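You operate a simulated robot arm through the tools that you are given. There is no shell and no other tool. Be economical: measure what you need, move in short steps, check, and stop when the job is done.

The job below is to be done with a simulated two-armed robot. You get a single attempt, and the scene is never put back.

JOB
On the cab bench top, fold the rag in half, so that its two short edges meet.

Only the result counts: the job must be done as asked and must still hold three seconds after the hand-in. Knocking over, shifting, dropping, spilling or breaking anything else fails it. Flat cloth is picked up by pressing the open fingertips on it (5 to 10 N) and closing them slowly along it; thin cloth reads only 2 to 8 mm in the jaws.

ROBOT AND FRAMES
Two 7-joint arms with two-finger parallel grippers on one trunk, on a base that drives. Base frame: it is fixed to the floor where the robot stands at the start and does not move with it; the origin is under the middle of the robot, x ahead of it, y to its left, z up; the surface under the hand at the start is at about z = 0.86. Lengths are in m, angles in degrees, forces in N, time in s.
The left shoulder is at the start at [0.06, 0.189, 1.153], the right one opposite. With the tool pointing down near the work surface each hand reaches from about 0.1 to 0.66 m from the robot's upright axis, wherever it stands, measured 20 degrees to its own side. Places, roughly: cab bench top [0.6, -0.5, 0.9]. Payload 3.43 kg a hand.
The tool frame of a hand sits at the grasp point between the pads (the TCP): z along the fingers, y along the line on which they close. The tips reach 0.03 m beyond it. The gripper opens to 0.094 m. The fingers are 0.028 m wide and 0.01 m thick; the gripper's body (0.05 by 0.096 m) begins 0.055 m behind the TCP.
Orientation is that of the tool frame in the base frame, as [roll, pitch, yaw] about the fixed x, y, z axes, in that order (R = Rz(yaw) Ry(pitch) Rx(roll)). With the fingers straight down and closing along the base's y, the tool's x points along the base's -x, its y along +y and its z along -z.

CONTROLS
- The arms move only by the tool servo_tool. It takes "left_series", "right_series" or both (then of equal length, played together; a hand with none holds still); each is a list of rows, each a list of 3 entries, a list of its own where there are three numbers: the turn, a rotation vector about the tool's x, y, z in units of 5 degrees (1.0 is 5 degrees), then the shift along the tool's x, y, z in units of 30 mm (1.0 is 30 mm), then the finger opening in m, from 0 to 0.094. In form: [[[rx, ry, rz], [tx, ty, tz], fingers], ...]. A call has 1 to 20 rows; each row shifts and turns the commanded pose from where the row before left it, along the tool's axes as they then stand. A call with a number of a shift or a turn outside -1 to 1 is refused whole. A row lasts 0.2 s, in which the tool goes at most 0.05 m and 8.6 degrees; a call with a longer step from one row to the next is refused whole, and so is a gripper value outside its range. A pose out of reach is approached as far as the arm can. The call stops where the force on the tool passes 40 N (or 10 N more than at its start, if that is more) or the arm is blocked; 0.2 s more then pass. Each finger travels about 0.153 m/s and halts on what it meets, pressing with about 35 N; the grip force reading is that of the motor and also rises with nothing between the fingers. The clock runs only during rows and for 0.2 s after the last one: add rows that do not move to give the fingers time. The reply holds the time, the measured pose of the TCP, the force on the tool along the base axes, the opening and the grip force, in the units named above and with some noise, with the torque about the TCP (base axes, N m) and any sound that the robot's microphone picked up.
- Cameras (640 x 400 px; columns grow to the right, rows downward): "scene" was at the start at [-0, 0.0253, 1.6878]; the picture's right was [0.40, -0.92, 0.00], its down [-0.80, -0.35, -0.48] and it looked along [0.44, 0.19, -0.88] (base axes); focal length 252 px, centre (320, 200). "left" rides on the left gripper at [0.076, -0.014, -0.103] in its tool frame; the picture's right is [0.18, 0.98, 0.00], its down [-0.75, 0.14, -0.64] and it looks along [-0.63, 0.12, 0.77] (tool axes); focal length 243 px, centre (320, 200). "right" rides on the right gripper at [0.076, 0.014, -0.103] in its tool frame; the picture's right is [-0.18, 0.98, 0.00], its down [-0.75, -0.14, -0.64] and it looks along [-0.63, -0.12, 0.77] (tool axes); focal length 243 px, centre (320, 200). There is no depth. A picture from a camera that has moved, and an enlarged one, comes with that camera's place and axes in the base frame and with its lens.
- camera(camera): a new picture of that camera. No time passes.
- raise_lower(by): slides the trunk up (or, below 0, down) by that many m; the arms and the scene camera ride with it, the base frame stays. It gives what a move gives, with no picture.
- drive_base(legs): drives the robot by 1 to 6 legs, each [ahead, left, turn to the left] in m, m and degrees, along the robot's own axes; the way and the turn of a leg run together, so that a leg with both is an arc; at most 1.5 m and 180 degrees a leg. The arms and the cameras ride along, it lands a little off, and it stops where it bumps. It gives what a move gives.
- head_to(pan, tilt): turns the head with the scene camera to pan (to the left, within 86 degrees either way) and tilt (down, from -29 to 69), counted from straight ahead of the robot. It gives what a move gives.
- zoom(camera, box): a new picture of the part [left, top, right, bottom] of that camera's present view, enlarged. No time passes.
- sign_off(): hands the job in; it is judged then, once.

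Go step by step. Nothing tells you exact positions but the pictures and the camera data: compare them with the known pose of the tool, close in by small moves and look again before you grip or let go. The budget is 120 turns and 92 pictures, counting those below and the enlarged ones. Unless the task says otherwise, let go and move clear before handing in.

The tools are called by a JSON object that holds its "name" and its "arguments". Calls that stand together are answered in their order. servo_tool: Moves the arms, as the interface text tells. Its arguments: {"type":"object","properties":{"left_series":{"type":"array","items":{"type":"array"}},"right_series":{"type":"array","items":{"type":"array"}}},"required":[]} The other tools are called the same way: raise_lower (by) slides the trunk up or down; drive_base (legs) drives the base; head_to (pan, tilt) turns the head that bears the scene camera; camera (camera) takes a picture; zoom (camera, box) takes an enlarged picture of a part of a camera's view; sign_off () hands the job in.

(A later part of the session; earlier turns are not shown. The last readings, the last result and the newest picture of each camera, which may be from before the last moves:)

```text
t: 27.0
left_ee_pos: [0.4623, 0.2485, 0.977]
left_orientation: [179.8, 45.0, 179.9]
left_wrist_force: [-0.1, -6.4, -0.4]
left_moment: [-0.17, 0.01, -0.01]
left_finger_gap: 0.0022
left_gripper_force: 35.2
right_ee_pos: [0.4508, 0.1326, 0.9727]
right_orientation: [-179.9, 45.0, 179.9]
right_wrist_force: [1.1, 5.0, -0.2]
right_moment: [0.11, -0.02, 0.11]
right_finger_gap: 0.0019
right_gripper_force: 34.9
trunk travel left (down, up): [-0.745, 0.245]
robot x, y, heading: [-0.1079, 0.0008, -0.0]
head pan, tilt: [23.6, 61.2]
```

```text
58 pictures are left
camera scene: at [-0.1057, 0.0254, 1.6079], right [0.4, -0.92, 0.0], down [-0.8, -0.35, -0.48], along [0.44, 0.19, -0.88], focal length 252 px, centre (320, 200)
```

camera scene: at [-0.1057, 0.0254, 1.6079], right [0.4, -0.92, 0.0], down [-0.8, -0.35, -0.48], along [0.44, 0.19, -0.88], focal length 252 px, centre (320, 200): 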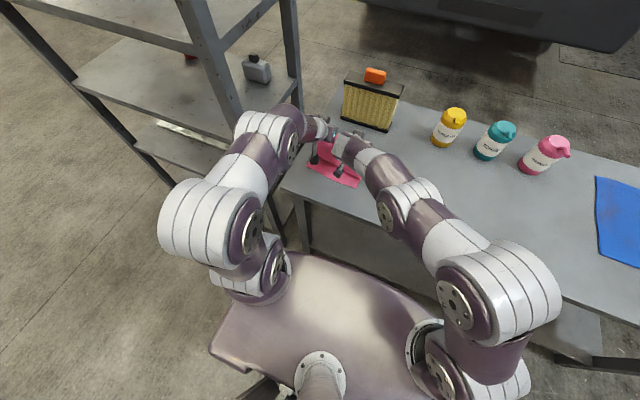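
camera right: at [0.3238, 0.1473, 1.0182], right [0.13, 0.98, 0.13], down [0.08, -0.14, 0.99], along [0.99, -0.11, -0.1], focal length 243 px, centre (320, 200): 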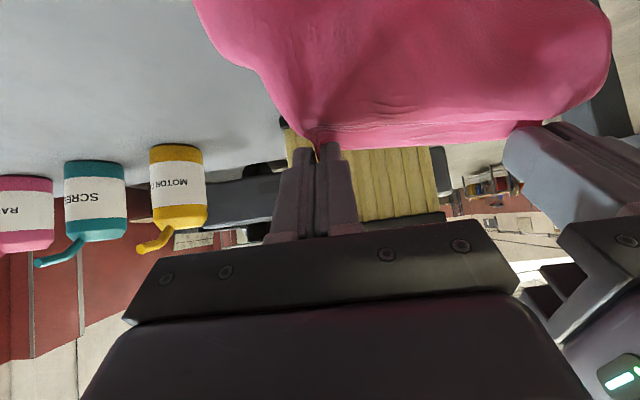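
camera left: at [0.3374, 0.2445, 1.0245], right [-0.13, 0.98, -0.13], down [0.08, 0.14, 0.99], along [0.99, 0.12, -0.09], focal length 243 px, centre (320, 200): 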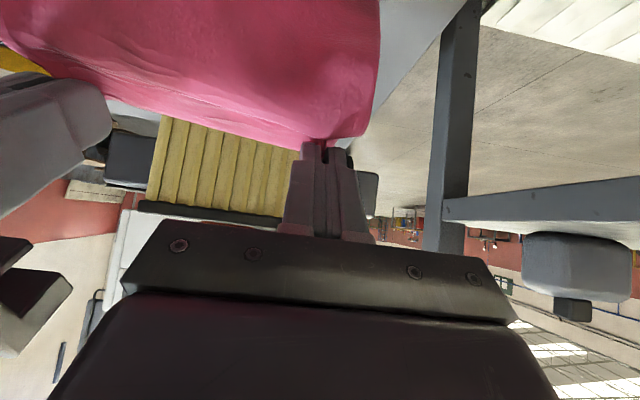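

There is room now, so I try a bit more tilt before carrying back.

{"name": "servo_tool", "arguments": {"left_series": [[[0, -1, 0], [0, 0, 0], 0], [[0, -1, 0], [0, 0, 0], 0], [[0, 0, 0], [0, 0, 0], 0]], "right_series": [[[0, -1, 0], [0, 0, 0], 0], [[0, -1, 0], [0, 0, 0], 0], [[0, 0, 0], [0, 0, 0], 0]]}}

{"name": "drive_base", "arguments": {"legs": [[-0.05, 0, 0]]}}

{"name": "zoom", "arguments": {"camera": "scene", "box": [270, 90, 430, 220]}}

```text
t: 27.8
left_ee_pos: [0.4637, 0.2482, 0.9773]
left_orientation: [179.8, 55.1, 179.8]
left_wrist_force: [-0.3, -4.9, -0.9]
left_moment: [-0.15, 0.03, -0.07]
left_finger_gap: 0.0024
left_gripper_force: 34.4
right_ee_pos: [0.4506, 0.1331, 0.9725]
right_orientation: [179.9, 55.0, 179.8]
right_wrist_force: [0.2, 5.8, 0.1]
right_moment: [0.11, -0.03, 0.14]
right_finger_gap: 0.002
right_gripper_force: 35.0
trunk travel left (down, up): [-0.745, 0.245]
robot x, y, heading: [-0.1063, 0.0014, -0.0]
head pan, tilt: [23.6, 61.2]
```

```text
t: 28.7
left_ee_pos: [0.415, 0.2483, 0.9768]
left_orientation: [179.9, 55.0, 179.7]
left_wrist_force: [0.0, -5.8, -0.2]
left_moment: [-0.14, 0.03, -0.12]
left_finger_gap: 0.002
left_gripper_force: 34.8
right_ee_pos: [0.4029, 0.1317, 0.9714]
right_orientation: [179.9, 55.0, 179.8]
right_wrist_force: [0.5, 4.6, -0.5]
right_moment: [0.14, -0.01, 0.13]
right_finger_gap: 0.002
right_gripper_force: 34.7
trunk travel left (down, up): [-0.745, 0.245]
robot x, y, heading: [-0.1529, 0.0012, -0.2]
head pan, tilt: [23.6, 61.2]
```

```text
3.08 times, centred on (350, 155) of scene
camera zoom: at [-0.1542, 0.0256, 1.6078], right [0.4, -0.92, 0.0], down [-0.8, -0.35, -0.48], along [0.44, 0.19, -0.88], focal length 774 px, centre (228, 338)
```

zoom: 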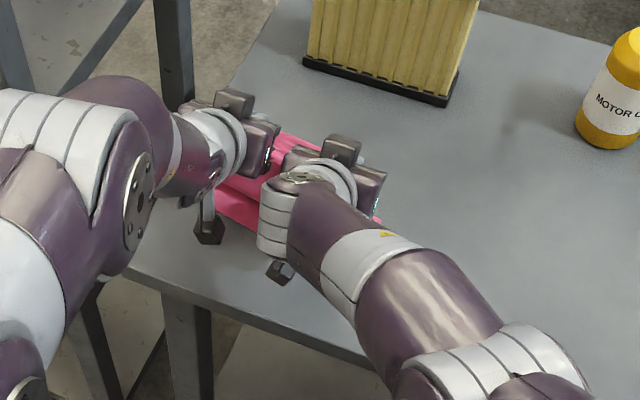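

Tilt of 55° works. I lower along an arc so the upper layer stays stretched without dragging.

{"name": "servo_tool", "arguments": {"left_series": [[[0, 0, 0], [0.75, 0, -0.06], 0], [[0, 0, 0], [0.75, 0, -0.06], 0], [[0, 0, 0], [0.5, 0, -0.04], 0], [[0, 0, 0], [0, 0, 0], 0]], "right_series": [[[0, 0, 0], [0.7, 0, -0.06], 0], [[0, 0, 0], [0.7, 0, -0.06], 0], [[0, 0, 0], [0.5, 0, -0.04], 0], [[0, 0, 0], [0, 0, 0], 0]]}}

{"name": "camera", "arguments": {"camera": "right"}}

{"name": "camera", "arguments": {"camera": "left"}}

{"name": "zoom", "arguments": {"camera": "scene", "box": [270, 90, 430, 220]}}

```text
t: 29.7
left_ee_pos: [0.3758, 0.2495, 0.9304]
left_orientation: [179.9, 55.0, 179.8]
left_wrist_force: [-0.2, -10.0, 0.1]
left_moment: [-0.27, -0.01, -0.12]
left_finger_gap: 0.0024
left_gripper_force: 35.0
right_ee_pos: [0.3668, 0.1306, 0.9301]
right_orientation: [179.8, 55.0, 179.9]
right_wrist_force: [0.0, 9.0, -0.2]
right_moment: [0.25, -0.02, 0.18]
right_finger_gap: 0.0021
right_gripper_force: 34.9
trunk travel left (down, up): [-0.745, 0.245]
robot x, y, heading: [-0.1549, -0.001, -0.1]
head pan, tilt: [23.6, 61.2]
```

```text
56 pictures are left
camera right: at [0.2393, 0.1455, 0.9261], right [0.11, 0.98, 0.15], down [-0.09, -0.14, 0.99], along [0.99, -0.12, 0.08], focal length 243 px, centre (320, 200)
```

right: 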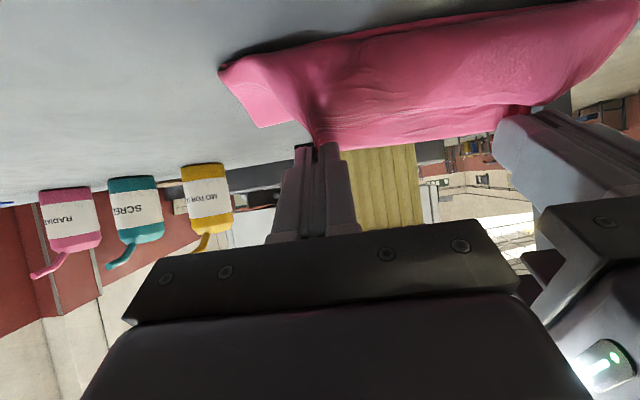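

```text
55 pictures are left
camera left: at [0.2485, 0.2344, 0.9277], right [-0.1, 0.98, -0.15], down [-0.09, 0.14, 0.99], along [0.99, 0.12, 0.08], focal length 243 px, centre (320, 200)
```

left: 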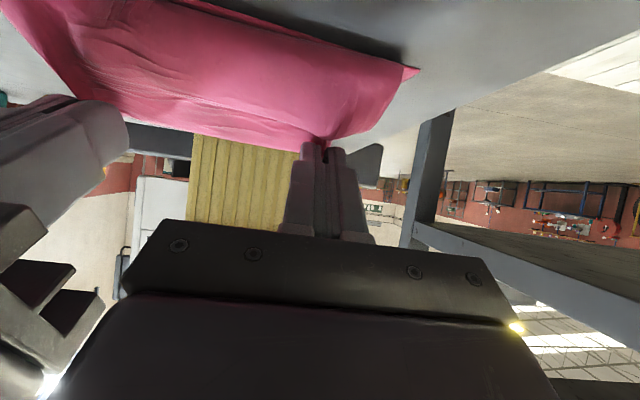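

```text
3.08 times, centred on (350, 155) of scene
camera zoom: at [-0.1545, 0.0254, 1.6079], right [0.4, -0.92, 0.0], down [-0.8, -0.35, -0.48], along [0.44, 0.19, -0.88], focal length 774 px, centre (228, 338)
```

zoom: 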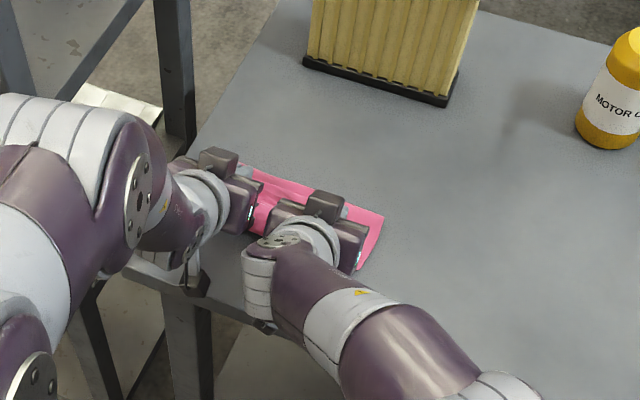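

The near edge is at x≈0.36 to 0.375 directly below the hands, as wanted. I lower to the table with a slight backward pull.

{"name": "servo_tool", "arguments": {"left_series": [[[0, 0, 0], [0.487, -0.05, 0.177], 0], [[0, 0, 0], [0.4, -0.05, 0.14], 0], [[0, 0, 0], [0, 0, 0], 0]], "right_series": [[[0, 0, 0], [0.487, 0.05, 0.177], 0], [[0, 0, 0], [0.4, 0.05, 0.14], 0], [[0, 0, 0], [0, 0, 0], 0]]}}

{"name": "camera", "arguments": {"camera": "right"}}

{"name": "camera", "arguments": {"camera": "left"}}

{"name": "zoom", "arguments": {"camera": "scene", "box": [290, 110, 400, 200]}}

```text
t: 30.5
left_ee_pos: [0.3685, 0.2464, 0.9034]
left_orientation: [-179.9, 55.0, 179.9]
left_wrist_force: [0.1, 0.0, -0.1]
left_moment: [0.01, -0.04, 0.02]
left_finger_gap: 0.0022
left_gripper_force: 35.0
right_ee_pos: [0.3593, 0.1334, 0.9022]
right_orientation: [180.0, 55.0, 179.9]
right_wrist_force: [0.3, -0.1, 0.1]
right_moment: [0.0, -0.01, -0.02]
right_finger_gap: 0.0018
right_gripper_force: 34.5
trunk travel left (down, up): [-0.745, 0.245]
robot x, y, heading: [-0.1515, 0.0007, -0.3]
head pan, tilt: [23.6, 61.2]
```

```text
53 pictures are left
camera right: at [0.2312, 0.1481, 0.8979], right [0.11, 0.98, 0.15], down [-0.09, -0.14, 0.99], along [0.99, -0.12, 0.08], focal length 243 px, centre (320, 200)
```

right: 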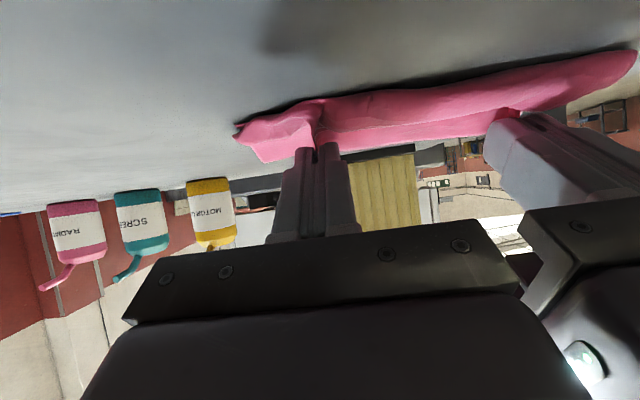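

```text
52 pictures are left
camera left: at [0.2415, 0.2319, 0.9], right [-0.1, 0.98, -0.15], down [-0.09, 0.14, 0.99], along [0.99, 0.12, 0.08], focal length 243 px, centre (320, 200)
```

left: 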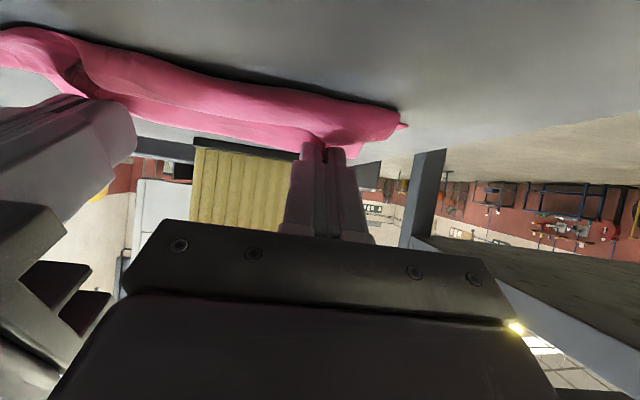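

```text
4.44 times, centred on (345, 155) of scene
camera zoom: at [-0.155, 0.0252, 1.6079], right [0.4, -0.92, 0.0], down [-0.8, -0.35, -0.48], along [0.44, 0.19, -0.88], focal length 1118 px, centre (209, 400)
```

zoom: 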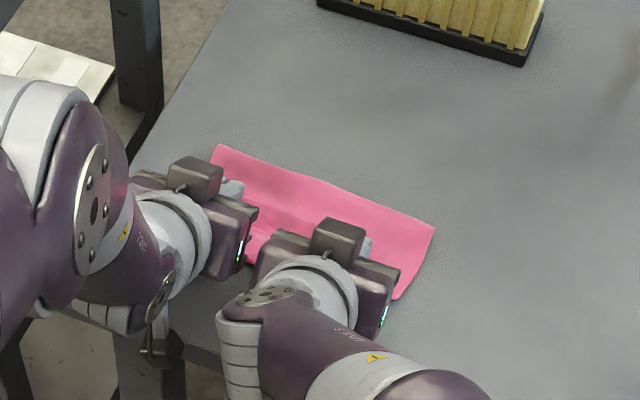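

The layers piled up: the fold line sits at x≈0.44 instead of about 0.485, because the curtain went slack earlier. I lift and go forward again to flatten the lower half, then will fold along a tighter arc.

{"name": "servo_tool", "arguments": {"left_series": [[[0, 0, 0], [-0.892, 0, -0.082], 0], [[0, 0, 0], [-0.892, 0, -0.082], 0], [[0, 0, 0], [-0.892, 0, -0.082], 0], [[0, 0, 0], [-0.49, 0, -0.34], 0], [[0, 0, 0], [0, 0, 0], 0]], "right_series": [[[0, 0, 0], [-0.892, 0, -0.082], 0], [[0, 0, 0], [-0.892, 0, -0.082], 0], [[0, 0, 0], [-0.892, 0, -0.082], 0], [[0, 0, 0], [-0.49, 0, -0.34], 0], [[0, 0, 0], [0, 0, 0], 0]]}}

{"name": "drive_base", "arguments": {"legs": [[0.1, 0, 0]]}}

{"name": "zoom", "arguments": {"camera": "scene", "box": [270, 90, 430, 220]}}

{"name": "camera", "arguments": {"camera": "right"}}

```text
t: 31.7
left_ee_pos: [0.4092, 0.2443, 0.9901]
left_orientation: [179.9, 54.9, 179.8]
left_wrist_force: [-0.1, 0.2, -0.2]
left_moment: [0.0, -0.03, 0.0]
left_finger_gap: 0.0024
left_gripper_force: 34.6
right_ee_pos: [0.3973, 0.1344, 0.9898]
right_orientation: [179.9, 55.0, 179.9]
right_wrist_force: [0.6, 0.2, -0.1]
right_moment: [-0.01, -0.03, -0.01]
right_finger_gap: 0.0018
right_gripper_force: 34.8
trunk travel left (down, up): [-0.745, 0.245]
robot x, y, heading: [-0.1548, -0.0021, 0.2]
head pan, tilt: [23.6, 61.2]
```

```text
t: 32.9
left_ee_pos: [0.5088, 0.2446, 0.9905]
left_orientation: [179.9, 55.0, 179.6]
left_wrist_force: [-0.5, -0.2, 0.3]
left_moment: [0.02, -0.02, 0.0]
left_finger_gap: 0.0022
left_gripper_force: 34.8
right_ee_pos: [0.4975, 0.1343, 0.99]
right_orientation: [180.0, 55.1, 179.8]
right_wrist_force: [0.3, 0.0, -0.7]
right_moment: [-0.03, 0.01, -0.02]
right_finger_gap: 0.0019
right_gripper_force: 35.0
trunk travel left (down, up): [-0.745, 0.245]
robot x, y, heading: [-0.0561, -0.0002, 0.2]
head pan, tilt: [23.6, 61.2]
```

```text
3.08 times, centred on (350, 155) of scene
camera zoom: at [-0.054, 0.0252, 1.6079], right [0.4, -0.92, 0.0], down [-0.8, -0.35, -0.48], along [0.44, 0.19, -0.88], focal length 774 px, centre (228, 338)
```

zoom: 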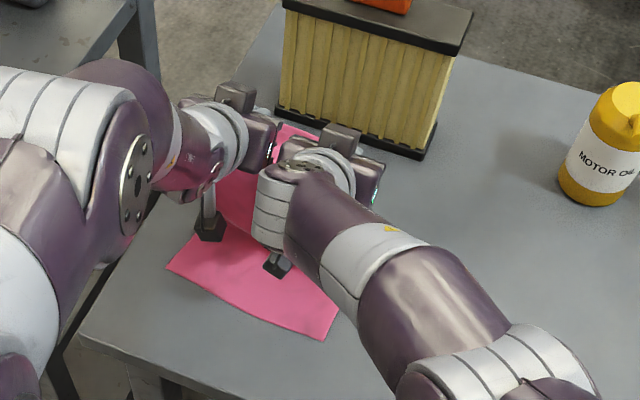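

```text
49 pictures are left
camera right: at [0.3707, 0.1487, 0.986], right [0.11, 0.98, 0.15], down [-0.09, -0.14, 0.99], along [0.99, -0.12, 0.08], focal length 243 px, centre (320, 200)
```

right: 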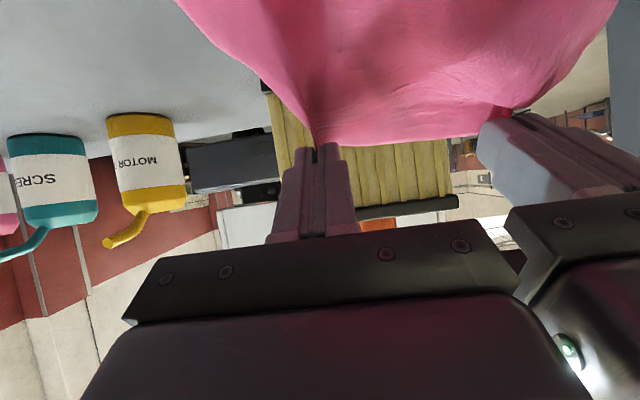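

The lower half is flat again, with the near edge still at x≈0.36 to 0.374. Now I fold back along a tight arc of about 0.106 m around x≈0.485, first driving back a little and then with the arms.

{"name": "drive_base", "arguments": {"legs": [[-0.065, 0, 0]]}}

{"name": "servo_tool", "arguments": {"left_series": [[[0, 0, 0], [0.507, 0, -0.377], 0], [[0, 0, 0], [0.602, 0, -0.158], 0], [[0, 0, 0], [0.602, 0, -0.158], 0], [[0, 0, 0], [0, 0, 0], 0]], "right_series": [[[0, 0, 0], [0.507, 0, -0.377], 0], [[0, 0, 0], [0.602, 0, -0.158], 0], [[0, 0, 0], [0.602, 0, -0.158], 0], [[0, 0, 0], [0, 0, 0], 0]]}}

{"name": "zoom", "arguments": {"camera": "scene", "box": [270, 90, 430, 220]}}

{"name": "camera", "arguments": {"camera": "right"}}

```text
t: 33.9
left_ee_pos: [0.4459, 0.2445, 0.9919]
left_orientation: [179.9, 55.2, 179.7]
left_wrist_force: [0.1, -0.2, 0.4]
left_moment: [-0.02, 0.01, 0.0]
left_finger_gap: 0.0023
left_gripper_force: 35.3
right_ee_pos: [0.4335, 0.1339, 0.9904]
right_orientation: [179.9, 55.0, 179.7]
right_wrist_force: [-0.6, 0.2, 0.5]
right_moment: [-0.01, 0.0, -0.06]
right_finger_gap: 0.002
right_gripper_force: 34.8
trunk travel left (down, up): [-0.745, 0.245]
robot x, y, heading: [-0.1144, -0.0005, -0.0]
head pan, tilt: [23.6, 61.2]
```

```text
t: 34.9
left_ee_pos: [0.398, 0.2441, 0.9601]
left_orientation: [179.9, 55.0, 179.7]
left_wrist_force: [0.1, 0.5, -0.7]
left_moment: [0.02, 0.0, 0.01]
left_finger_gap: 0.0021
left_gripper_force: 34.8
right_ee_pos: [0.3865, 0.1334, 0.9583]
right_orientation: [180.0, 55.0, 179.8]
right_wrist_force: [-0.2, -0.2, -0.5]
right_moment: [-0.01, 0.01, -0.03]
right_finger_gap: 0.0019
right_gripper_force: 34.8
trunk travel left (down, up): [-0.745, 0.245]
robot x, y, heading: [-0.1178, 0.0021, -0.2]
head pan, tilt: [23.6, 61.2]
```

```text
3.08 times, centred on (350, 155) of scene
camera zoom: at [-0.1187, 0.0253, 1.6079], right [0.4, -0.92, 0.0], down [-0.8, -0.35, -0.48], along [0.44, 0.19, -0.88], focal length 774 px, centre (228, 338)
```

zoom: 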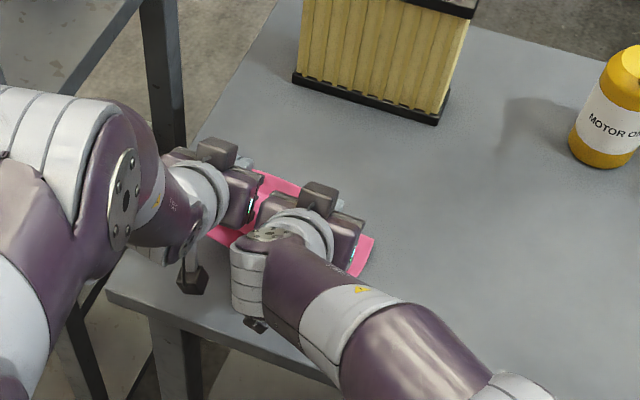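

```text
47 pictures are left
camera right: at [0.2586, 0.1485, 0.9546], right [0.11, 0.98, 0.15], down [-0.09, -0.14, 0.99], along [0.99, -0.12, 0.08], focal length 243 px, centre (320, 200)
```

right: 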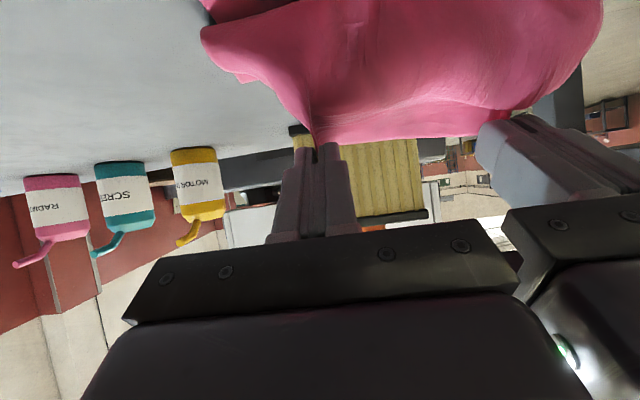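

The fold slipped back because a high path peels the lower layer up. The right path is a low diagonal, so I reopen it once more first.

{"name": "servo_tool", "arguments": {"left_series": [[[0, 0, 0], [-0.602, 0, 0.158], 0], [[0, 0, 0], [-0.602, 0, 0.158], 0], [[0, 0, 0], [-0.507, 0, 0.377], 0], [[0, 0, 0], [0, 0, 0], 0]], "right_series": [[[0, 0, 0], [-0.602, 0, 0.158], 0], [[0, 0, 0], [-0.602, 0, 0.158], 0], [[0, 0, 0], [-0.507, 0, 0.377], 0], [[0, 0, 0], [0, 0, 0], 0]]}}

{"name": "drive_base", "arguments": {"legs": [[0.09, 0, 0]]}}

{"name": "zoom", "arguments": {"camera": "scene", "box": [250, 110, 410, 240]}}

```text
t: 35.9
left_ee_pos: [0.4442, 0.2441, 0.9918]
left_orientation: [179.8, 55.0, 179.7]
left_wrist_force: [-0.6, 0.1, -0.6]
left_moment: [0.01, 0.01, 0.06]
left_finger_gap: 0.0021
left_gripper_force: 34.7
right_ee_pos: [0.4338, 0.133, 0.989]
right_orientation: [179.8, 55.0, 179.8]
right_wrist_force: [-0.5, 0.9, -0.3]
right_moment: [-0.01, 0.02, 0.02]
right_finger_gap: 0.0023
right_gripper_force: 34.8
trunk travel left (down, up): [-0.745, 0.245]
robot x, y, heading: [-0.1186, 0.0019, 0.0]
head pan, tilt: [23.6, 61.2]
```

```text
t: 37.0
left_ee_pos: [0.5349, 0.2439, 0.992]
left_orientation: [180.0, 55.0, 179.8]
left_wrist_force: [0.5, 0.0, 0.3]
left_moment: [0.01, 0.02, 0.01]
left_finger_gap: 0.0018
left_gripper_force: 34.9
right_ee_pos: [0.5252, 0.1337, 0.988]
right_orientation: [180.0, 55.0, 179.7]
right_wrist_force: [-0.1, -0.9, -0.1]
right_moment: [0.03, 0.03, -0.01]
right_finger_gap: 0.0021
right_gripper_force: 35.0
trunk travel left (down, up): [-0.745, 0.245]
robot x, y, heading: [-0.029, -0.0025, 0.2]
head pan, tilt: [23.6, 61.2]
```

```text
3.08 times, centred on (330, 175) of scene
camera zoom: at [-0.0279, 0.0251, 1.6079], right [0.4, -0.92, 0.0], down [-0.8, -0.35, -0.48], along [0.44, 0.19, -0.88], focal length 774 px, centre (289, 277)
```

zoom: 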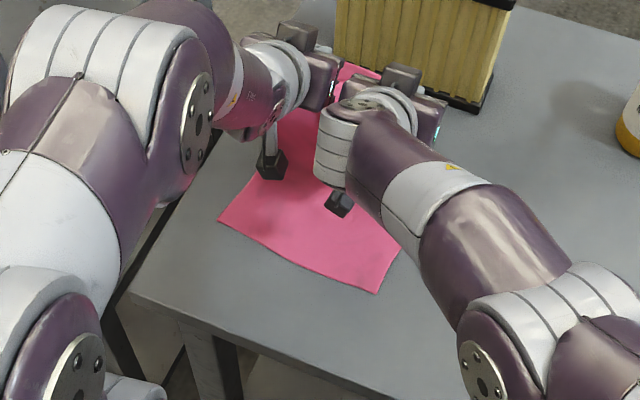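

Reopened; the near edge is now at x≈0.366 to 0.383. I now fold back along the low diagonal, alternating short drops and short drives.

{"name": "servo_tool", "arguments": {"left_series": [[[0, 0, 0], [0.38, 0, 0.27], 0], [[0, 0, 0], [0.38, 0, 0.27], 0], [[0, 0, 0], [0, 0, 0], 0]], "right_series": [[[0, 0, 0], [0.33, 0, 0.23], 0], [[0, 0, 0], [0.33, 0, 0.23], 0], [[0, 0, 0], [0, 0, 0], 0]]}}

{"name": "drive_base", "arguments": {"legs": [[-0.05, 0, 0]]}}

{"name": "servo_tool", "arguments": {"left_series": [[[0, 0, 0], [0.546, 0, 0.382], 0], [[0, 0, 0], [0, 0, 0], 0]], "right_series": [[[0, 0, 0], [0.546, 0, 0.382], 0], [[0, 0, 0], [0, 0, 0], 0]]}}

{"name": "drive_base", "arguments": {"legs": [[-0.035, 0, 0]]}}

{"name": "servo_tool", "arguments": {"left_series": [[[0, 0, 0], [0.546, 0, 0.382], 0], [[0, 0, 0], [0, 0, 0], 0]], "right_series": [[[0, 0, 0], [0.546, 0, 0.382], 0], [[0, 0, 0], [0, 0, 0], 0]]}}

{"name": "camera", "arguments": {"camera": "right"}}

{"name": "zoom", "arguments": {"camera": "scene", "box": [270, 90, 430, 220]}}

```text
t: 37.8
left_ee_pos: [0.5339, 0.2436, 0.9631]
left_orientation: [179.9, 55.2, 179.8]
left_wrist_force: [-0.3, 1.1, -0.3]
left_moment: [0.03, 0.01, 0.02]
left_finger_gap: 0.0023
left_gripper_force: 34.9
right_ee_pos: [0.5222, 0.1342, 0.9641]
right_orientation: [180.0, 55.1, 179.9]
right_wrist_force: [0.1, 0.4, 0.4]
right_moment: [-0.02, -0.02, -0.03]
right_finger_gap: 0.0021
right_gripper_force: 34.9
trunk travel left (down, up): [-0.745, 0.245]
robot x, y, heading: [-0.0319, 0.0034, -0.2]
head pan, tilt: [23.6, 61.2]
```

```text
t: 38.7
left_ee_pos: [0.484, 0.2444, 0.9625]
left_orientation: [179.9, 55.0, 179.8]
left_wrist_force: [1.4, -0.8, 0.4]
left_moment: [-0.02, -0.02, 0.0]
left_finger_gap: 0.0021
left_gripper_force: 34.9
right_ee_pos: [0.4738, 0.1345, 0.9649]
right_orientation: [-179.9, 55.0, 179.8]
right_wrist_force: [-0.6, 0.9, -0.5]
right_moment: [-0.04, -0.01, -0.01]
right_finger_gap: 0.0017
right_gripper_force: 35.2
trunk travel left (down, up): [-0.745, 0.245]
robot x, y, heading: [-0.0766, -0.0021, -0.3]
head pan, tilt: [23.6, 61.2]
```

```text
t: 39.3
left_ee_pos: [0.4828, 0.2441, 0.9449]
left_orientation: [180.0, 55.2, 179.8]
left_wrist_force: [-0.4, -0.2, 0.1]
left_moment: [0.04, 0.01, -0.01]
left_finger_gap: 0.0021
left_gripper_force: 34.7
right_ee_pos: [0.4718, 0.1343, 0.9447]
right_orientation: [179.9, 55.1, 179.8]
right_wrist_force: [-0.4, 0.2, 0.8]
right_moment: [-0.01, 0.01, -0.01]
right_finger_gap: 0.0019
right_gripper_force: 34.8
trunk travel left (down, up): [-0.745, 0.245]
robot x, y, heading: [-0.0775, -0.0013, -0.2]
head pan, tilt: [23.6, 61.2]
```

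```text
t: 40.2
left_ee_pos: [0.4501, 0.2447, 0.9432]
left_orientation: [179.9, 55.0, 179.9]
left_wrist_force: [-1.0, 0.5, 0.2]
left_moment: [-0.01, 0.01, 0.04]
left_finger_gap: 0.0022
left_gripper_force: 34.8
right_ee_pos: [0.4386, 0.1358, 0.9424]
right_orientation: [-179.9, 54.9, 179.9]
right_wrist_force: [0.4, 0.4, 0.4]
right_moment: [-0.03, 0.0, 0.02]
right_finger_gap: 0.002
right_gripper_force: 35.4
trunk travel left (down, up): [-0.745, 0.245]
robot x, y, heading: [-0.1129, -0.0004, 0.2]
head pan, tilt: [23.6, 61.2]
```

```text
t: 40.8
left_ee_pos: [0.4486, 0.2435, 0.9262]
left_orientation: [179.8, 55.1, 179.7]
left_wrist_force: [0.5, -0.8, 0.5]
left_moment: [0.0, -0.01, 0.06]
left_finger_gap: 0.0022
left_gripper_force: 35.5
right_ee_pos: [0.4388, 0.1356, 0.9243]
right_orientation: [179.9, 55.1, 179.9]
right_wrist_force: [-0.6, 0.5, -0.3]
right_moment: [0.02, 0.05, -0.04]
right_finger_gap: 0.002
right_gripper_force: 34.9
trunk travel left (down, up): [-0.745, 0.245]
robot x, y, heading: [-0.1135, -0.0016, -0.3]
head pan, tilt: [23.6, 61.2]
```

```text
45 pictures are left
camera right: at [0.3109, 0.1506, 0.9215], right [0.11, 0.98, 0.15], down [-0.1, -0.14, 0.99], along [0.99, -0.12, 0.08], focal length 243 px, centre (320, 200)
```

right: 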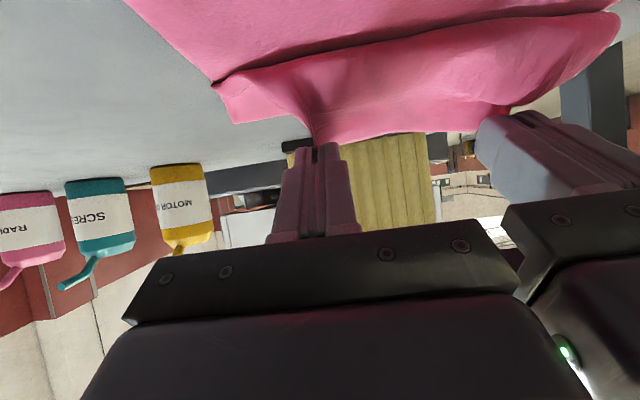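

```text
3.08 times, centred on (350, 155) of scene
camera zoom: at [-0.1153, 0.0251, 1.6079], right [0.4, -0.92, 0.0], down [-0.8, -0.35, -0.48], along [0.44, 0.19, -0.88], focal length 774 px, centre (228, 338)
```

zoom: 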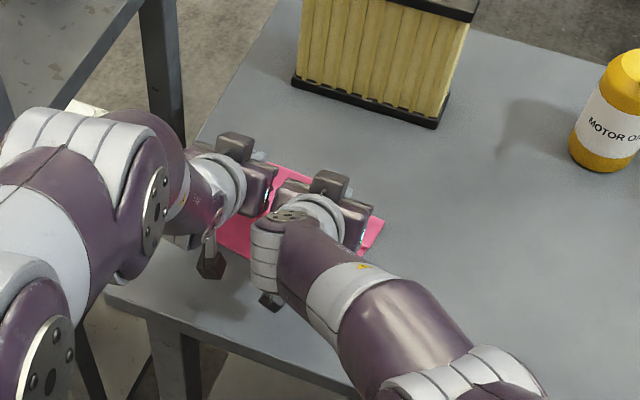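

The lower layer now lies flat, with the fold line at x≈0.48. I finish the diagonal down to the near edge.

{"name": "drive_base", "arguments": {"legs": [[-0.03, 0, 0]]}}

{"name": "servo_tool", "arguments": {"left_series": [[[0, 0, 0], [0.45, 0, 0.32], 0], [[0, 0, 0], [0, 0, 0], 0]], "right_series": [[[0, 0, 0], [0.41, 0, 0.29], 0], [[0, 0, 0], [0, 0, 0], 0]]}}

{"name": "drive_base", "arguments": {"legs": [[-0.035, 0, 0]]}}

{"name": "camera", "arguments": {"camera": "right"}}

{"name": "camera", "arguments": {"camera": "left"}}

{"name": "zoom", "arguments": {"camera": "scene", "box": [270, 90, 430, 220]}}

```text
t: 41.6
left_ee_pos: [0.4225, 0.2433, 0.9235]
left_orientation: [179.9, 54.8, 179.8]
left_wrist_force: [0.6, -0.3, -0.3]
left_moment: [0.03, 0.01, -0.01]
left_finger_gap: 0.0024
left_gripper_force: 35.1
right_ee_pos: [0.4108, 0.1354, 0.9225]
right_orientation: [-180.0, 54.9, 179.9]
right_wrist_force: [0.1, 0.8, 0.1]
right_moment: [-0.03, 0.02, -0.03]
right_finger_gap: 0.0019
right_gripper_force: 34.7
trunk travel left (down, up): [-0.745, 0.245]
robot x, y, heading: [-0.1416, -0.0002, -0.4]
head pan, tilt: [23.6, 61.2]
```

```text
t: 42.2
left_ee_pos: [0.4206, 0.2439, 0.9075]
left_orientation: [179.8, 55.1, 179.6]
left_wrist_force: [0.4, 0.4, 0.6]
left_moment: [-0.02, 0.02, 0.05]
left_finger_gap: 0.0021
left_gripper_force: 35.0
right_ee_pos: [0.4094, 0.1353, 0.91]
right_orientation: [179.9, 55.1, 179.9]
right_wrist_force: [-0.9, 1.0, 0.3]
right_moment: [0.0, 0.03, -0.01]
right_finger_gap: 0.002
right_gripper_force: 34.8
trunk travel left (down, up): [-0.745, 0.245]
robot x, y, heading: [-0.143, -0.0006, 0.1]
head pan, tilt: [23.6, 61.2]
```

```text
t: 43.0
left_ee_pos: [0.3872, 0.2443, 0.9074]
left_orientation: [179.9, 55.0, 179.7]
left_wrist_force: [0.4, 0.4, 0.4]
left_moment: [0.03, 0.0, 0.01]
left_finger_gap: 0.0023
left_gripper_force: 34.9
right_ee_pos: [0.3778, 0.1359, 0.9095]
right_orientation: [-179.9, 54.9, 179.8]
right_wrist_force: [-0.1, 0.2, 0.7]
right_moment: [0.0, 0.01, -0.01]
right_finger_gap: 0.0021
right_gripper_force: 34.8
trunk travel left (down, up): [-0.745, 0.245]
robot x, y, heading: [-0.1766, -0.0007, -0.3]
head pan, tilt: [23.6, 61.2]
```

```text
43 pictures are left
camera right: at [0.2495, 0.1506, 0.9054], right [0.11, 0.98, 0.15], down [-0.09, -0.14, 0.99], along [0.99, -0.12, 0.08], focal length 243 px, centre (320, 200)
```

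right: 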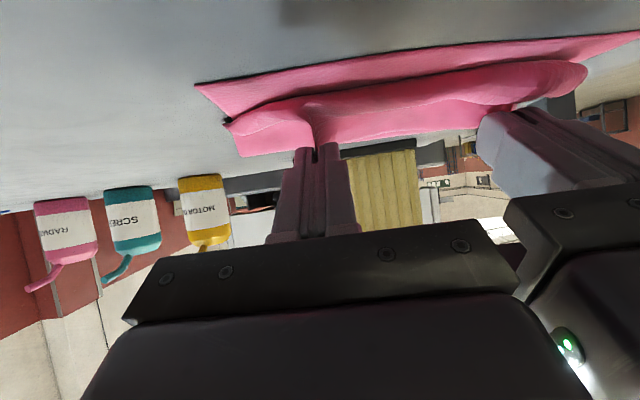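

```text
42 pictures are left
camera left: at [0.2594, 0.2301, 0.9033], right [-0.1, 0.98, -0.15], down [-0.09, 0.14, 0.99], along [0.99, 0.12, 0.08], focal length 243 px, centre (320, 200)
```

left: 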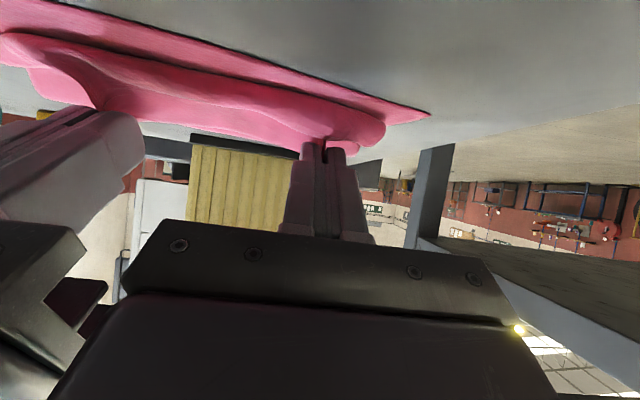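

```text
3.08 times, centred on (350, 155) of scene
camera zoom: at [-0.1748, 0.0258, 1.6078], right [0.4, -0.92, 0.0], down [-0.8, -0.35, -0.48], along [0.44, 0.19, -0.88], focal length 774 px, centre (228, 338)
```

zoom: 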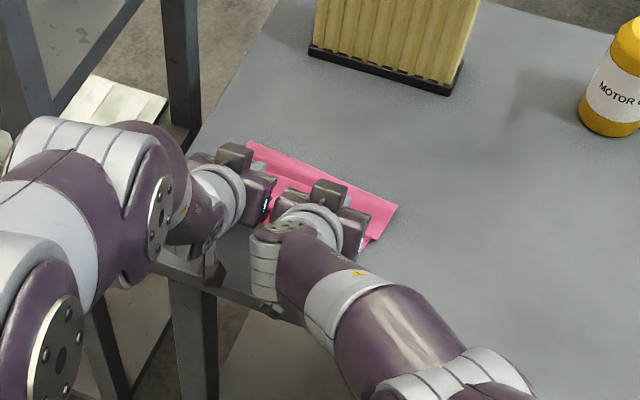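

The two layers are clearly visible, with the roll of the upper layer about 3–4 cm short of the near edge. I lower slightly and draw back a bit more.

{"name": "servo_tool", "arguments": {"left_series": [[[0, 0, 0], [0.19, 0, 0.13], 0], [[0, 0, 0], [0, 0, 0], 0]], "right_series": [[[0, 0, 0], [0.25, 0, 0.175], 0], [[0, 0, 0], [0, 0, 0], 0]]}}

{"name": "drive_base", "arguments": {"legs": [[-0.025, 0, 0]]}}

{"name": "camera", "arguments": {"camera": "right"}}

{"name": "camera", "arguments": {"camera": "left"}}

{"name": "zoom", "arguments": {"camera": "scene", "box": [290, 100, 400, 190]}}

```text
t: 43.6
left_ee_pos: [0.3851, 0.2444, 0.9014]
left_orientation: [179.9, 55.0, 179.8]
left_wrist_force: [0.5, 0.0, -0.2]
left_moment: [0.04, -0.01, -0.05]
left_finger_gap: 0.0022
left_gripper_force: 35.1
right_ee_pos: [0.3756, 0.1351, 0.9019]
right_orientation: [179.8, 55.1, 179.7]
right_wrist_force: [0.1, 0.1, -0.1]
right_moment: [-0.03, -0.02, 0.01]
right_finger_gap: 0.0019
right_gripper_force: 34.2
trunk travel left (down, up): [-0.745, 0.245]
robot x, y, heading: [-0.1792, 0.0014, 0.0]
head pan, tilt: [23.6, 61.2]
```

```text
t: 44.5
left_ee_pos: [0.3635, 0.2454, 0.9002]
left_orientation: [179.9, 54.9, 179.7]
left_wrist_force: [1.3, 0.3, 0.6]
left_moment: [0.05, 0.01, 0.02]
left_finger_gap: 0.0022
left_gripper_force: 34.6
right_ee_pos: [0.3528, 0.1357, 0.901]
right_orientation: [180.0, 54.8, 179.8]
right_wrist_force: [-0.4, 1.0, 0.1]
right_moment: [0.02, 0.03, -0.02]
right_finger_gap: 0.0022
right_gripper_force: 35.2
trunk travel left (down, up): [-0.745, 0.245]
robot x, y, heading: [-0.201, 0.0012, -0.2]
head pan, tilt: [23.6, 61.2]
```

```text
40 pictures are left
camera right: at [0.2253, 0.1505, 0.8969], right [0.11, 0.98, 0.15], down [-0.09, -0.14, 0.99], along [0.99, -0.12, 0.08], focal length 243 px, centre (320, 200)
```

right: 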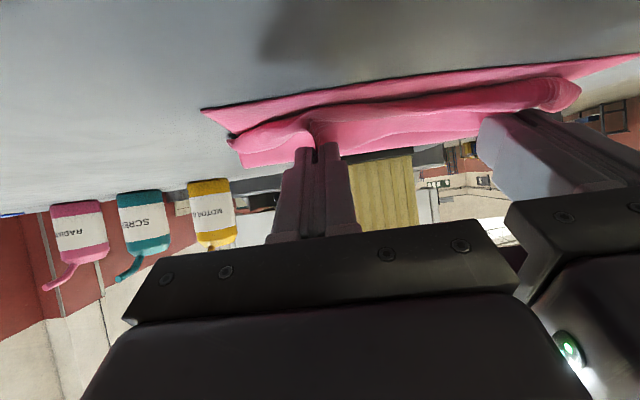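

```text
39 pictures are left
camera left: at [0.2355, 0.2303, 0.8959], right [-0.1, 0.98, -0.15], down [-0.09, 0.14, 0.99], along [0.99, 0.12, 0.08], focal length 243 px, centre (320, 200)
```

left: 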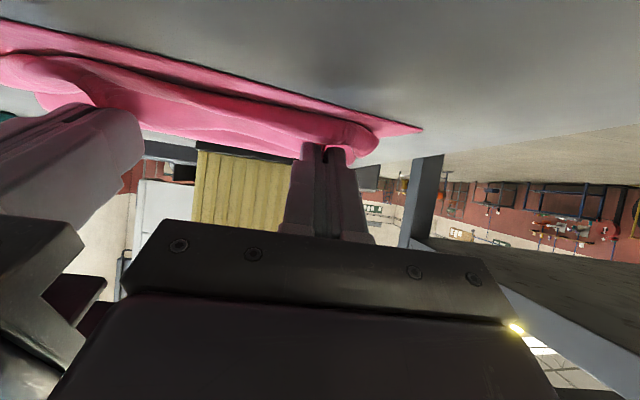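

```text
4.44 times, centred on (345, 145) of scene
camera zoom: at [-0.1984, 0.0258, 1.6078], right [0.4, -0.92, 0.0], down [-0.8, -0.35, -0.48], along [0.44, 0.19, -0.88], focal length 1118 px, centre (209, 444)
```

zoom: 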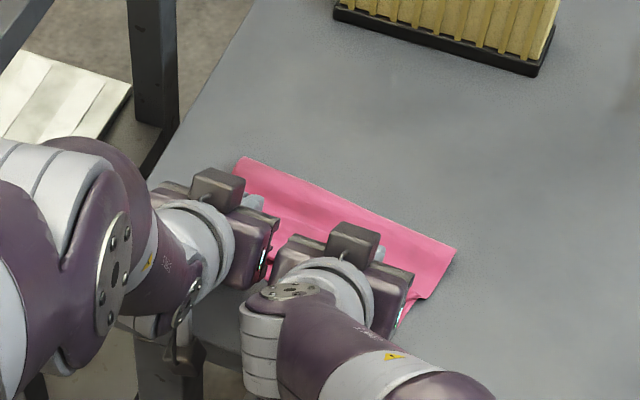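

The upper roll drags the lower layer along. I lift slightly to clear it, move back 3 cm, and set down again.

{"name": "servo_tool", "arguments": {"left_series": [[[0, 0, 0], [-0.7, 0, -0.49], 0], [[0, 0, 0], [0, 0, 0], 0]], "right_series": [[[0, 0, 0], [-0.7, 0, -0.49], 0], [[0, 0, 0], [0, 0, 0], 0]]}}

{"name": "drive_base", "arguments": {"legs": [[-0.03, 0, 0]]}}

{"name": "camera", "arguments": {"camera": "right"}}

{"name": "zoom", "arguments": {"camera": "scene", "box": [290, 100, 400, 190]}}

```text
t: 45.1
left_ee_pos: [0.3617, 0.2444, 0.9251]
left_orientation: [179.9, 55.0, 179.7]
left_wrist_force: [-0.1, -0.6, -0.3]
left_moment: [0.03, -0.02, -0.02]
left_finger_gap: 0.0023
left_gripper_force: 34.8
right_ee_pos: [0.3517, 0.1357, 0.9274]
right_orientation: [-180.0, 55.0, 179.8]
right_wrist_force: [0.1, 0.3, -0.5]
right_moment: [0.0, 0.0, 0.0]
right_finger_gap: 0.0018
right_gripper_force: 35.1
trunk travel left (down, up): [-0.745, 0.245]
robot x, y, heading: [-0.2, 0.0003, -0.2]
head pan, tilt: [23.6, 61.2]
```

```text
t: 45.9
left_ee_pos: [0.332, 0.2455, 0.925]
left_orientation: [179.9, 55.0, 179.7]
left_wrist_force: [0.2, 0.3, 0.5]
left_moment: [0.02, 0.01, 0.03]
left_finger_gap: 0.0019
left_gripper_force: 34.9
right_ee_pos: [0.3244, 0.1349, 0.9276]
right_orientation: [180.0, 54.8, 179.8]
right_wrist_force: [0.3, 0.8, 0.2]
right_moment: [-0.01, -0.02, -0.02]
right_finger_gap: 0.0019
right_gripper_force: 34.9
trunk travel left (down, up): [-0.745, 0.245]
robot x, y, heading: [-0.2265, 0.0003, -0.1]
head pan, tilt: [23.6, 61.2]
```

```text
37 pictures are left
camera right: at [0.1953, 0.1503, 0.923], right [0.11, 0.98, 0.15], down [-0.09, -0.14, 0.99], along [0.99, -0.12, 0.08], focal length 243 px, centre (320, 200)
```

right: 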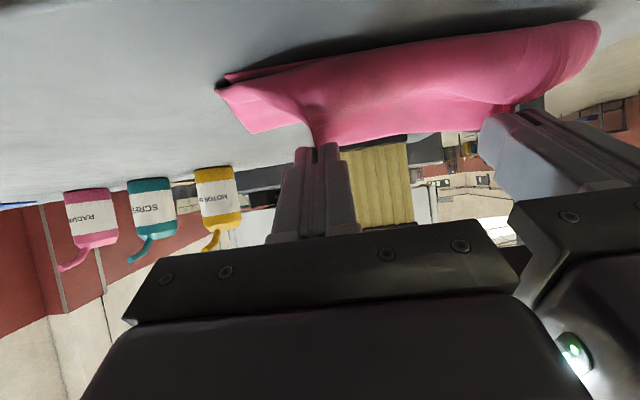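

```text
4.44 times, centred on (345, 145) of scene
camera zoom: at [-0.2287, 0.0258, 1.6078], right [0.4, -0.92, 0.0], down [-0.8, -0.35, -0.48], along [0.44, 0.19, -0.88], focal length 1118 px, centre (209, 444)
```

zoom: 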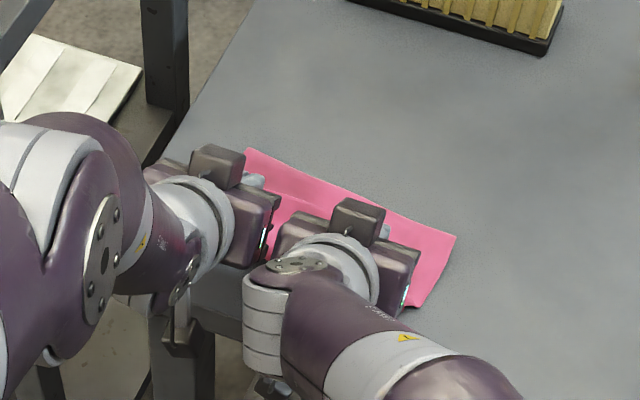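

The upper layer now comes down right at the near edge. I set it down here and open the fingers a little to release.

{"name": "servo_tool", "arguments": {"left_series": [[[0, 0, 0], [0.35, 0, 0.245], 0], [[0, 0, 0], [0.35, 0, 0.245], 0], [[0, 0, 0], [0, 0, 0], 0]], "right_series": [[[0, 0, 0], [0.38, 0, 0.265], 0], [[0, 0, 0], [0.38, 0, 0.265], 0], [[0, 0, 0], [0, 0, 0], 0]]}}

{"name": "camera", "arguments": {"camera": "right"}}

{"name": "camera", "arguments": {"camera": "left"}}

```text
t: 46.7
left_ee_pos: [0.3302, 0.2451, 0.9005]
left_orientation: [179.9, 55.1, 179.7]
left_wrist_force: [-0.5, 0.0, -0.6]
left_moment: [0.0, 0.01, 0.03]
left_finger_gap: 0.0021
left_gripper_force: 34.8
right_ee_pos: [0.3217, 0.1353, 0.9002]
right_orientation: [179.9, 55.0, 179.8]
right_wrist_force: [0.0, -0.2, -0.5]
right_moment: [-0.01, 0.02, 0.0]
right_finger_gap: 0.0022
right_gripper_force: 35.3
trunk travel left (down, up): [-0.745, 0.245]
robot x, y, heading: [-0.231, 0.0026, -0.0]
head pan, tilt: [23.6, 61.2]
```

```text
35 pictures are left
camera right: at [0.1941, 0.1499, 0.8958], right [0.11, 0.98, 0.15], down [-0.09, -0.14, 0.99], along [0.99, -0.12, 0.08], focal length 243 px, centre (320, 200)
```

right: 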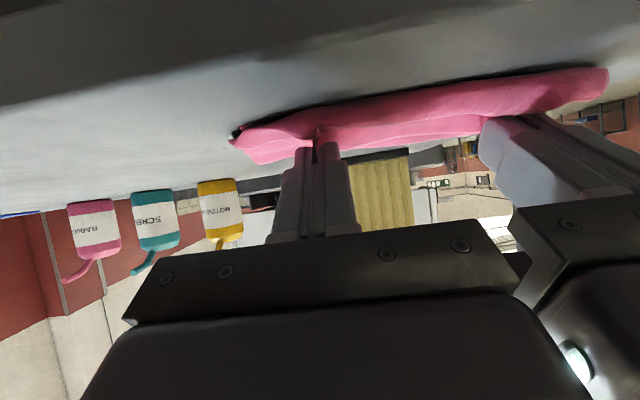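

```text
34 pictures are left
camera left: at [0.203, 0.23, 0.8967], right [-0.1, 0.98, -0.15], down [-0.09, 0.14, 0.99], along [0.99, 0.12, 0.08], focal length 243 px, centre (320, 200)
```

left: 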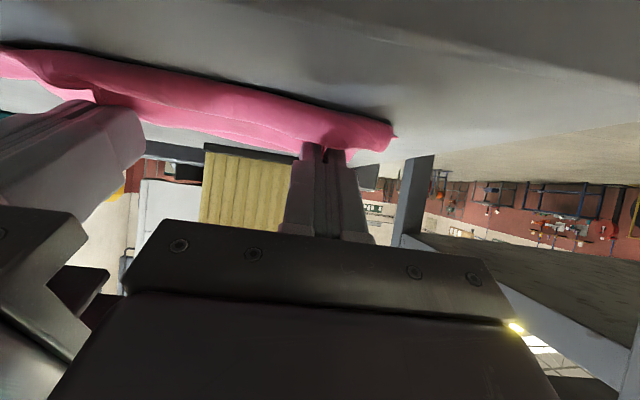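

The roll covers the near edge. I release and withdraw backward and up to look from above.

{"name": "servo_tool", "arguments": {"left_series": [[[0, 0, 0], [0, 0, 0.05], 0.01], [[0, 0, 0], [0, 0, 0], 0.02], [[0, 0, 0], [0, 0, 0], 0.024], [[0, 0, 0], [0, 0, -0.5], 0.024], [[0, 0, 0], [0, 0, -1], 0.024], [[0, 0, 0], [0, 0, -1], 0.024], [[0, 0, 0], [-0.8, 0, -0.6], 0.024], [[0, 0, 0], [-0.8, 0, -0.6], 0.024], [[0, 0, 0], [-0.8, 0.5, -0.6], 0.024], [[0, 0, 0], [-0.8, 0.5, -0.6], 0.024]], "right_series": [[[0, 0, 0], [0, 0, 0.05], 0.01], [[0, 0, 0], [0, 0, 0], 0.02], [[0, 0, 0], [0, 0, 0], 0.024], [[0, 0, 0], [0, 0, -0.5], 0.024], [[0, 0, 0], [0, 0, -1], 0.024], [[0, 0, 0], [0, 0, -1], 0.024], [[0, 0, 0], [-0.8, -0.6, -0.6], 0.024], [[0, 0, 0], [-0.8, -1, -0.6], 0.024], [[0, 0, 0], [-0.8, -1, -0.6], 0.024], [[0, 0, 0], [-0.8, -1, -0.6], 0.024]]}}

{"name": "head_to", "arguments": {"pan": 18, "tilt": 52}}

{"name": "camera", "arguments": {"camera": "scene"}}

```text
t: 48.9
left_ee_pos: [0.2656, 0.275, 1.0641]
left_orientation: [179.8, 55.1, 179.7]
left_wrist_force: [-0.6, 0.3, 0.5]
left_moment: [-0.02, 0.0, 0.01]
left_finger_gap: 0.0242
left_gripper_force: 0.1
right_ee_pos: [0.2566, 0.0262, 1.0638]
right_orientation: [179.9, 55.1, 179.7]
right_wrist_force: [-0.1, -1.7, -1.1]
right_moment: [0.04, -0.02, -0.01]
right_finger_gap: 0.0239
right_gripper_force: 0.1
trunk travel left (down, up): [-0.745, 0.245]
robot x, y, heading: [-0.2327, -0.0016, -0.1]
head pan, tilt: [23.6, 61.2]
```

```text
t: 49.6
left_ee_pos: [0.2662, 0.2768, 1.0621]
left_orientation: [179.8, 54.9, 179.7]
left_wrist_force: [0.3, 0.7, 1.0]
left_moment: [0.01, 0.02, 0.0]
left_finger_gap: 0.0237
left_gripper_force: 0.0
right_ee_pos: [0.2597, 0.0283, 1.0616]
right_orientation: [180.0, 55.0, 179.8]
right_wrist_force: [-0.3, -1.0, -0.1]
right_moment: [-0.02, 0.0, -0.01]
right_finger_gap: 0.0237
right_gripper_force: 0.0
trunk travel left (down, up): [-0.745, 0.245]
robot x, y, heading: [-0.2297, 0.0011, -0.1]
head pan, tilt: [18.0, 52.0]
```

```text
33 pictures are left
camera scene: at [-0.219, 0.0231, 1.6191], right [0.31, -0.95, 0.0], down [-0.75, -0.24, -0.61], along [0.59, 0.19, -0.79], focal length 252 px, centre (320, 200)
```

scene: 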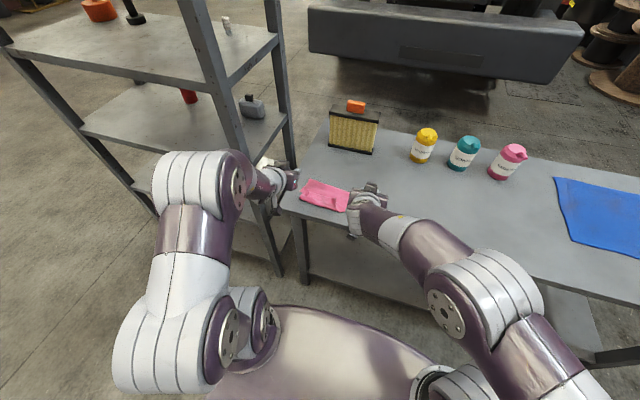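

{"name": "zoom", "arguments": {"camera": "scene", "box": [285, 165, 375, 225]}}

{"name": "camera", "arguments": {"camera": "right"}}

```text
6.67 times, centred on (330, 195) of scene
camera zoom: at [-0.219, 0.0231, 1.6191], right [0.31, -0.95, 0.0], down [-0.75, -0.24, -0.61], along [0.59, 0.19, -0.79], focal length 1678 px, centre (253, 233)
```

zoom: 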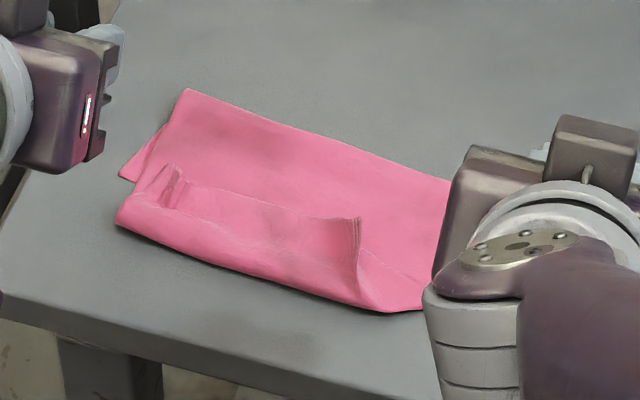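

```text
31 pictures are left
camera right: at [0.1301, 0.0437, 1.0583], right [0.11, 0.98, 0.15], down [-0.09, -0.14, 0.99], along [0.99, -0.12, 0.08], focal length 243 px, centre (320, 200)
```

right: 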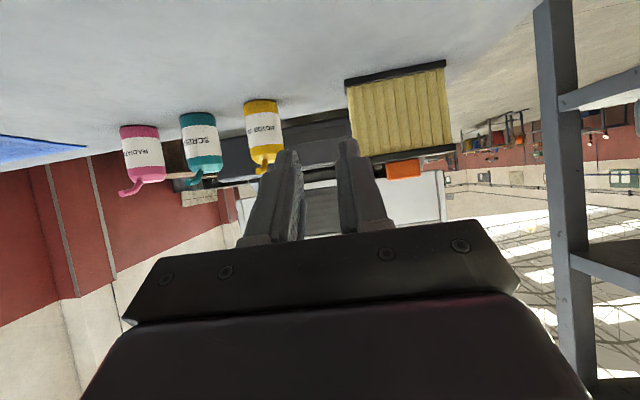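

The cloth is folded, but the edge strip is rolled inward at the near side. I move the right arm aside for a full view.

{"name": "servo_tool", "arguments": {"right_series": [[[0, 0, 0], [0, -1, 0], 0.024], [[0, 0, 0], [0, -1, 0], 0.024], [[0, 0, 0], [0, -1, 0], 0.024], [[0, 0, 0], [0, 0, 0], 0.024]], "left_series": [[[0, 0, 0], [0, 0, 0], 0.024], [[0, 0, 0], [0, 0, 0], 0.024], [[0, 0, 0], [0, 0, 0], 0.024], [[0, 0, 0], [0, 0, 0], 0.024]]}}

{"name": "zoom", "arguments": {"camera": "scene", "box": [285, 165, 375, 225]}}

```text
t: 50.6
left_ee_pos: [0.2671, 0.276, 1.0628]
left_orientation: [179.9, 55.0, 179.8]
left_wrist_force: [0.6, -0.2, 0.2]
left_moment: [-0.01, -0.03, 0.01]
left_finger_gap: 0.0241
left_gripper_force: 0.2
right_ee_pos: [0.2566, -0.0639, 1.0617]
right_orientation: [179.9, 55.1, 179.9]
right_wrist_force: [-0.1, 0.2, 0.2]
right_moment: [0.02, -0.01, 0.01]
right_finger_gap: 0.024
right_gripper_force: 0.1
trunk travel left (down, up): [-0.745, 0.245]
robot x, y, heading: [-0.2299, 0.0019, 0.1]
head pan, tilt: [18.0, 52.0]
```

```text
6.67 times, centred on (330, 195) of scene
camera zoom: at [-0.2193, 0.0232, 1.6192], right [0.31, -0.95, 0.0], down [-0.75, -0.24, -0.62], along [0.59, 0.19, -0.79], focal length 1678 px, centre (253, 233)
```

zoom: 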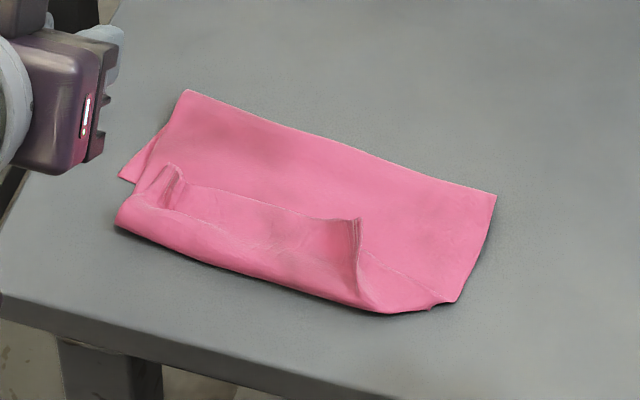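

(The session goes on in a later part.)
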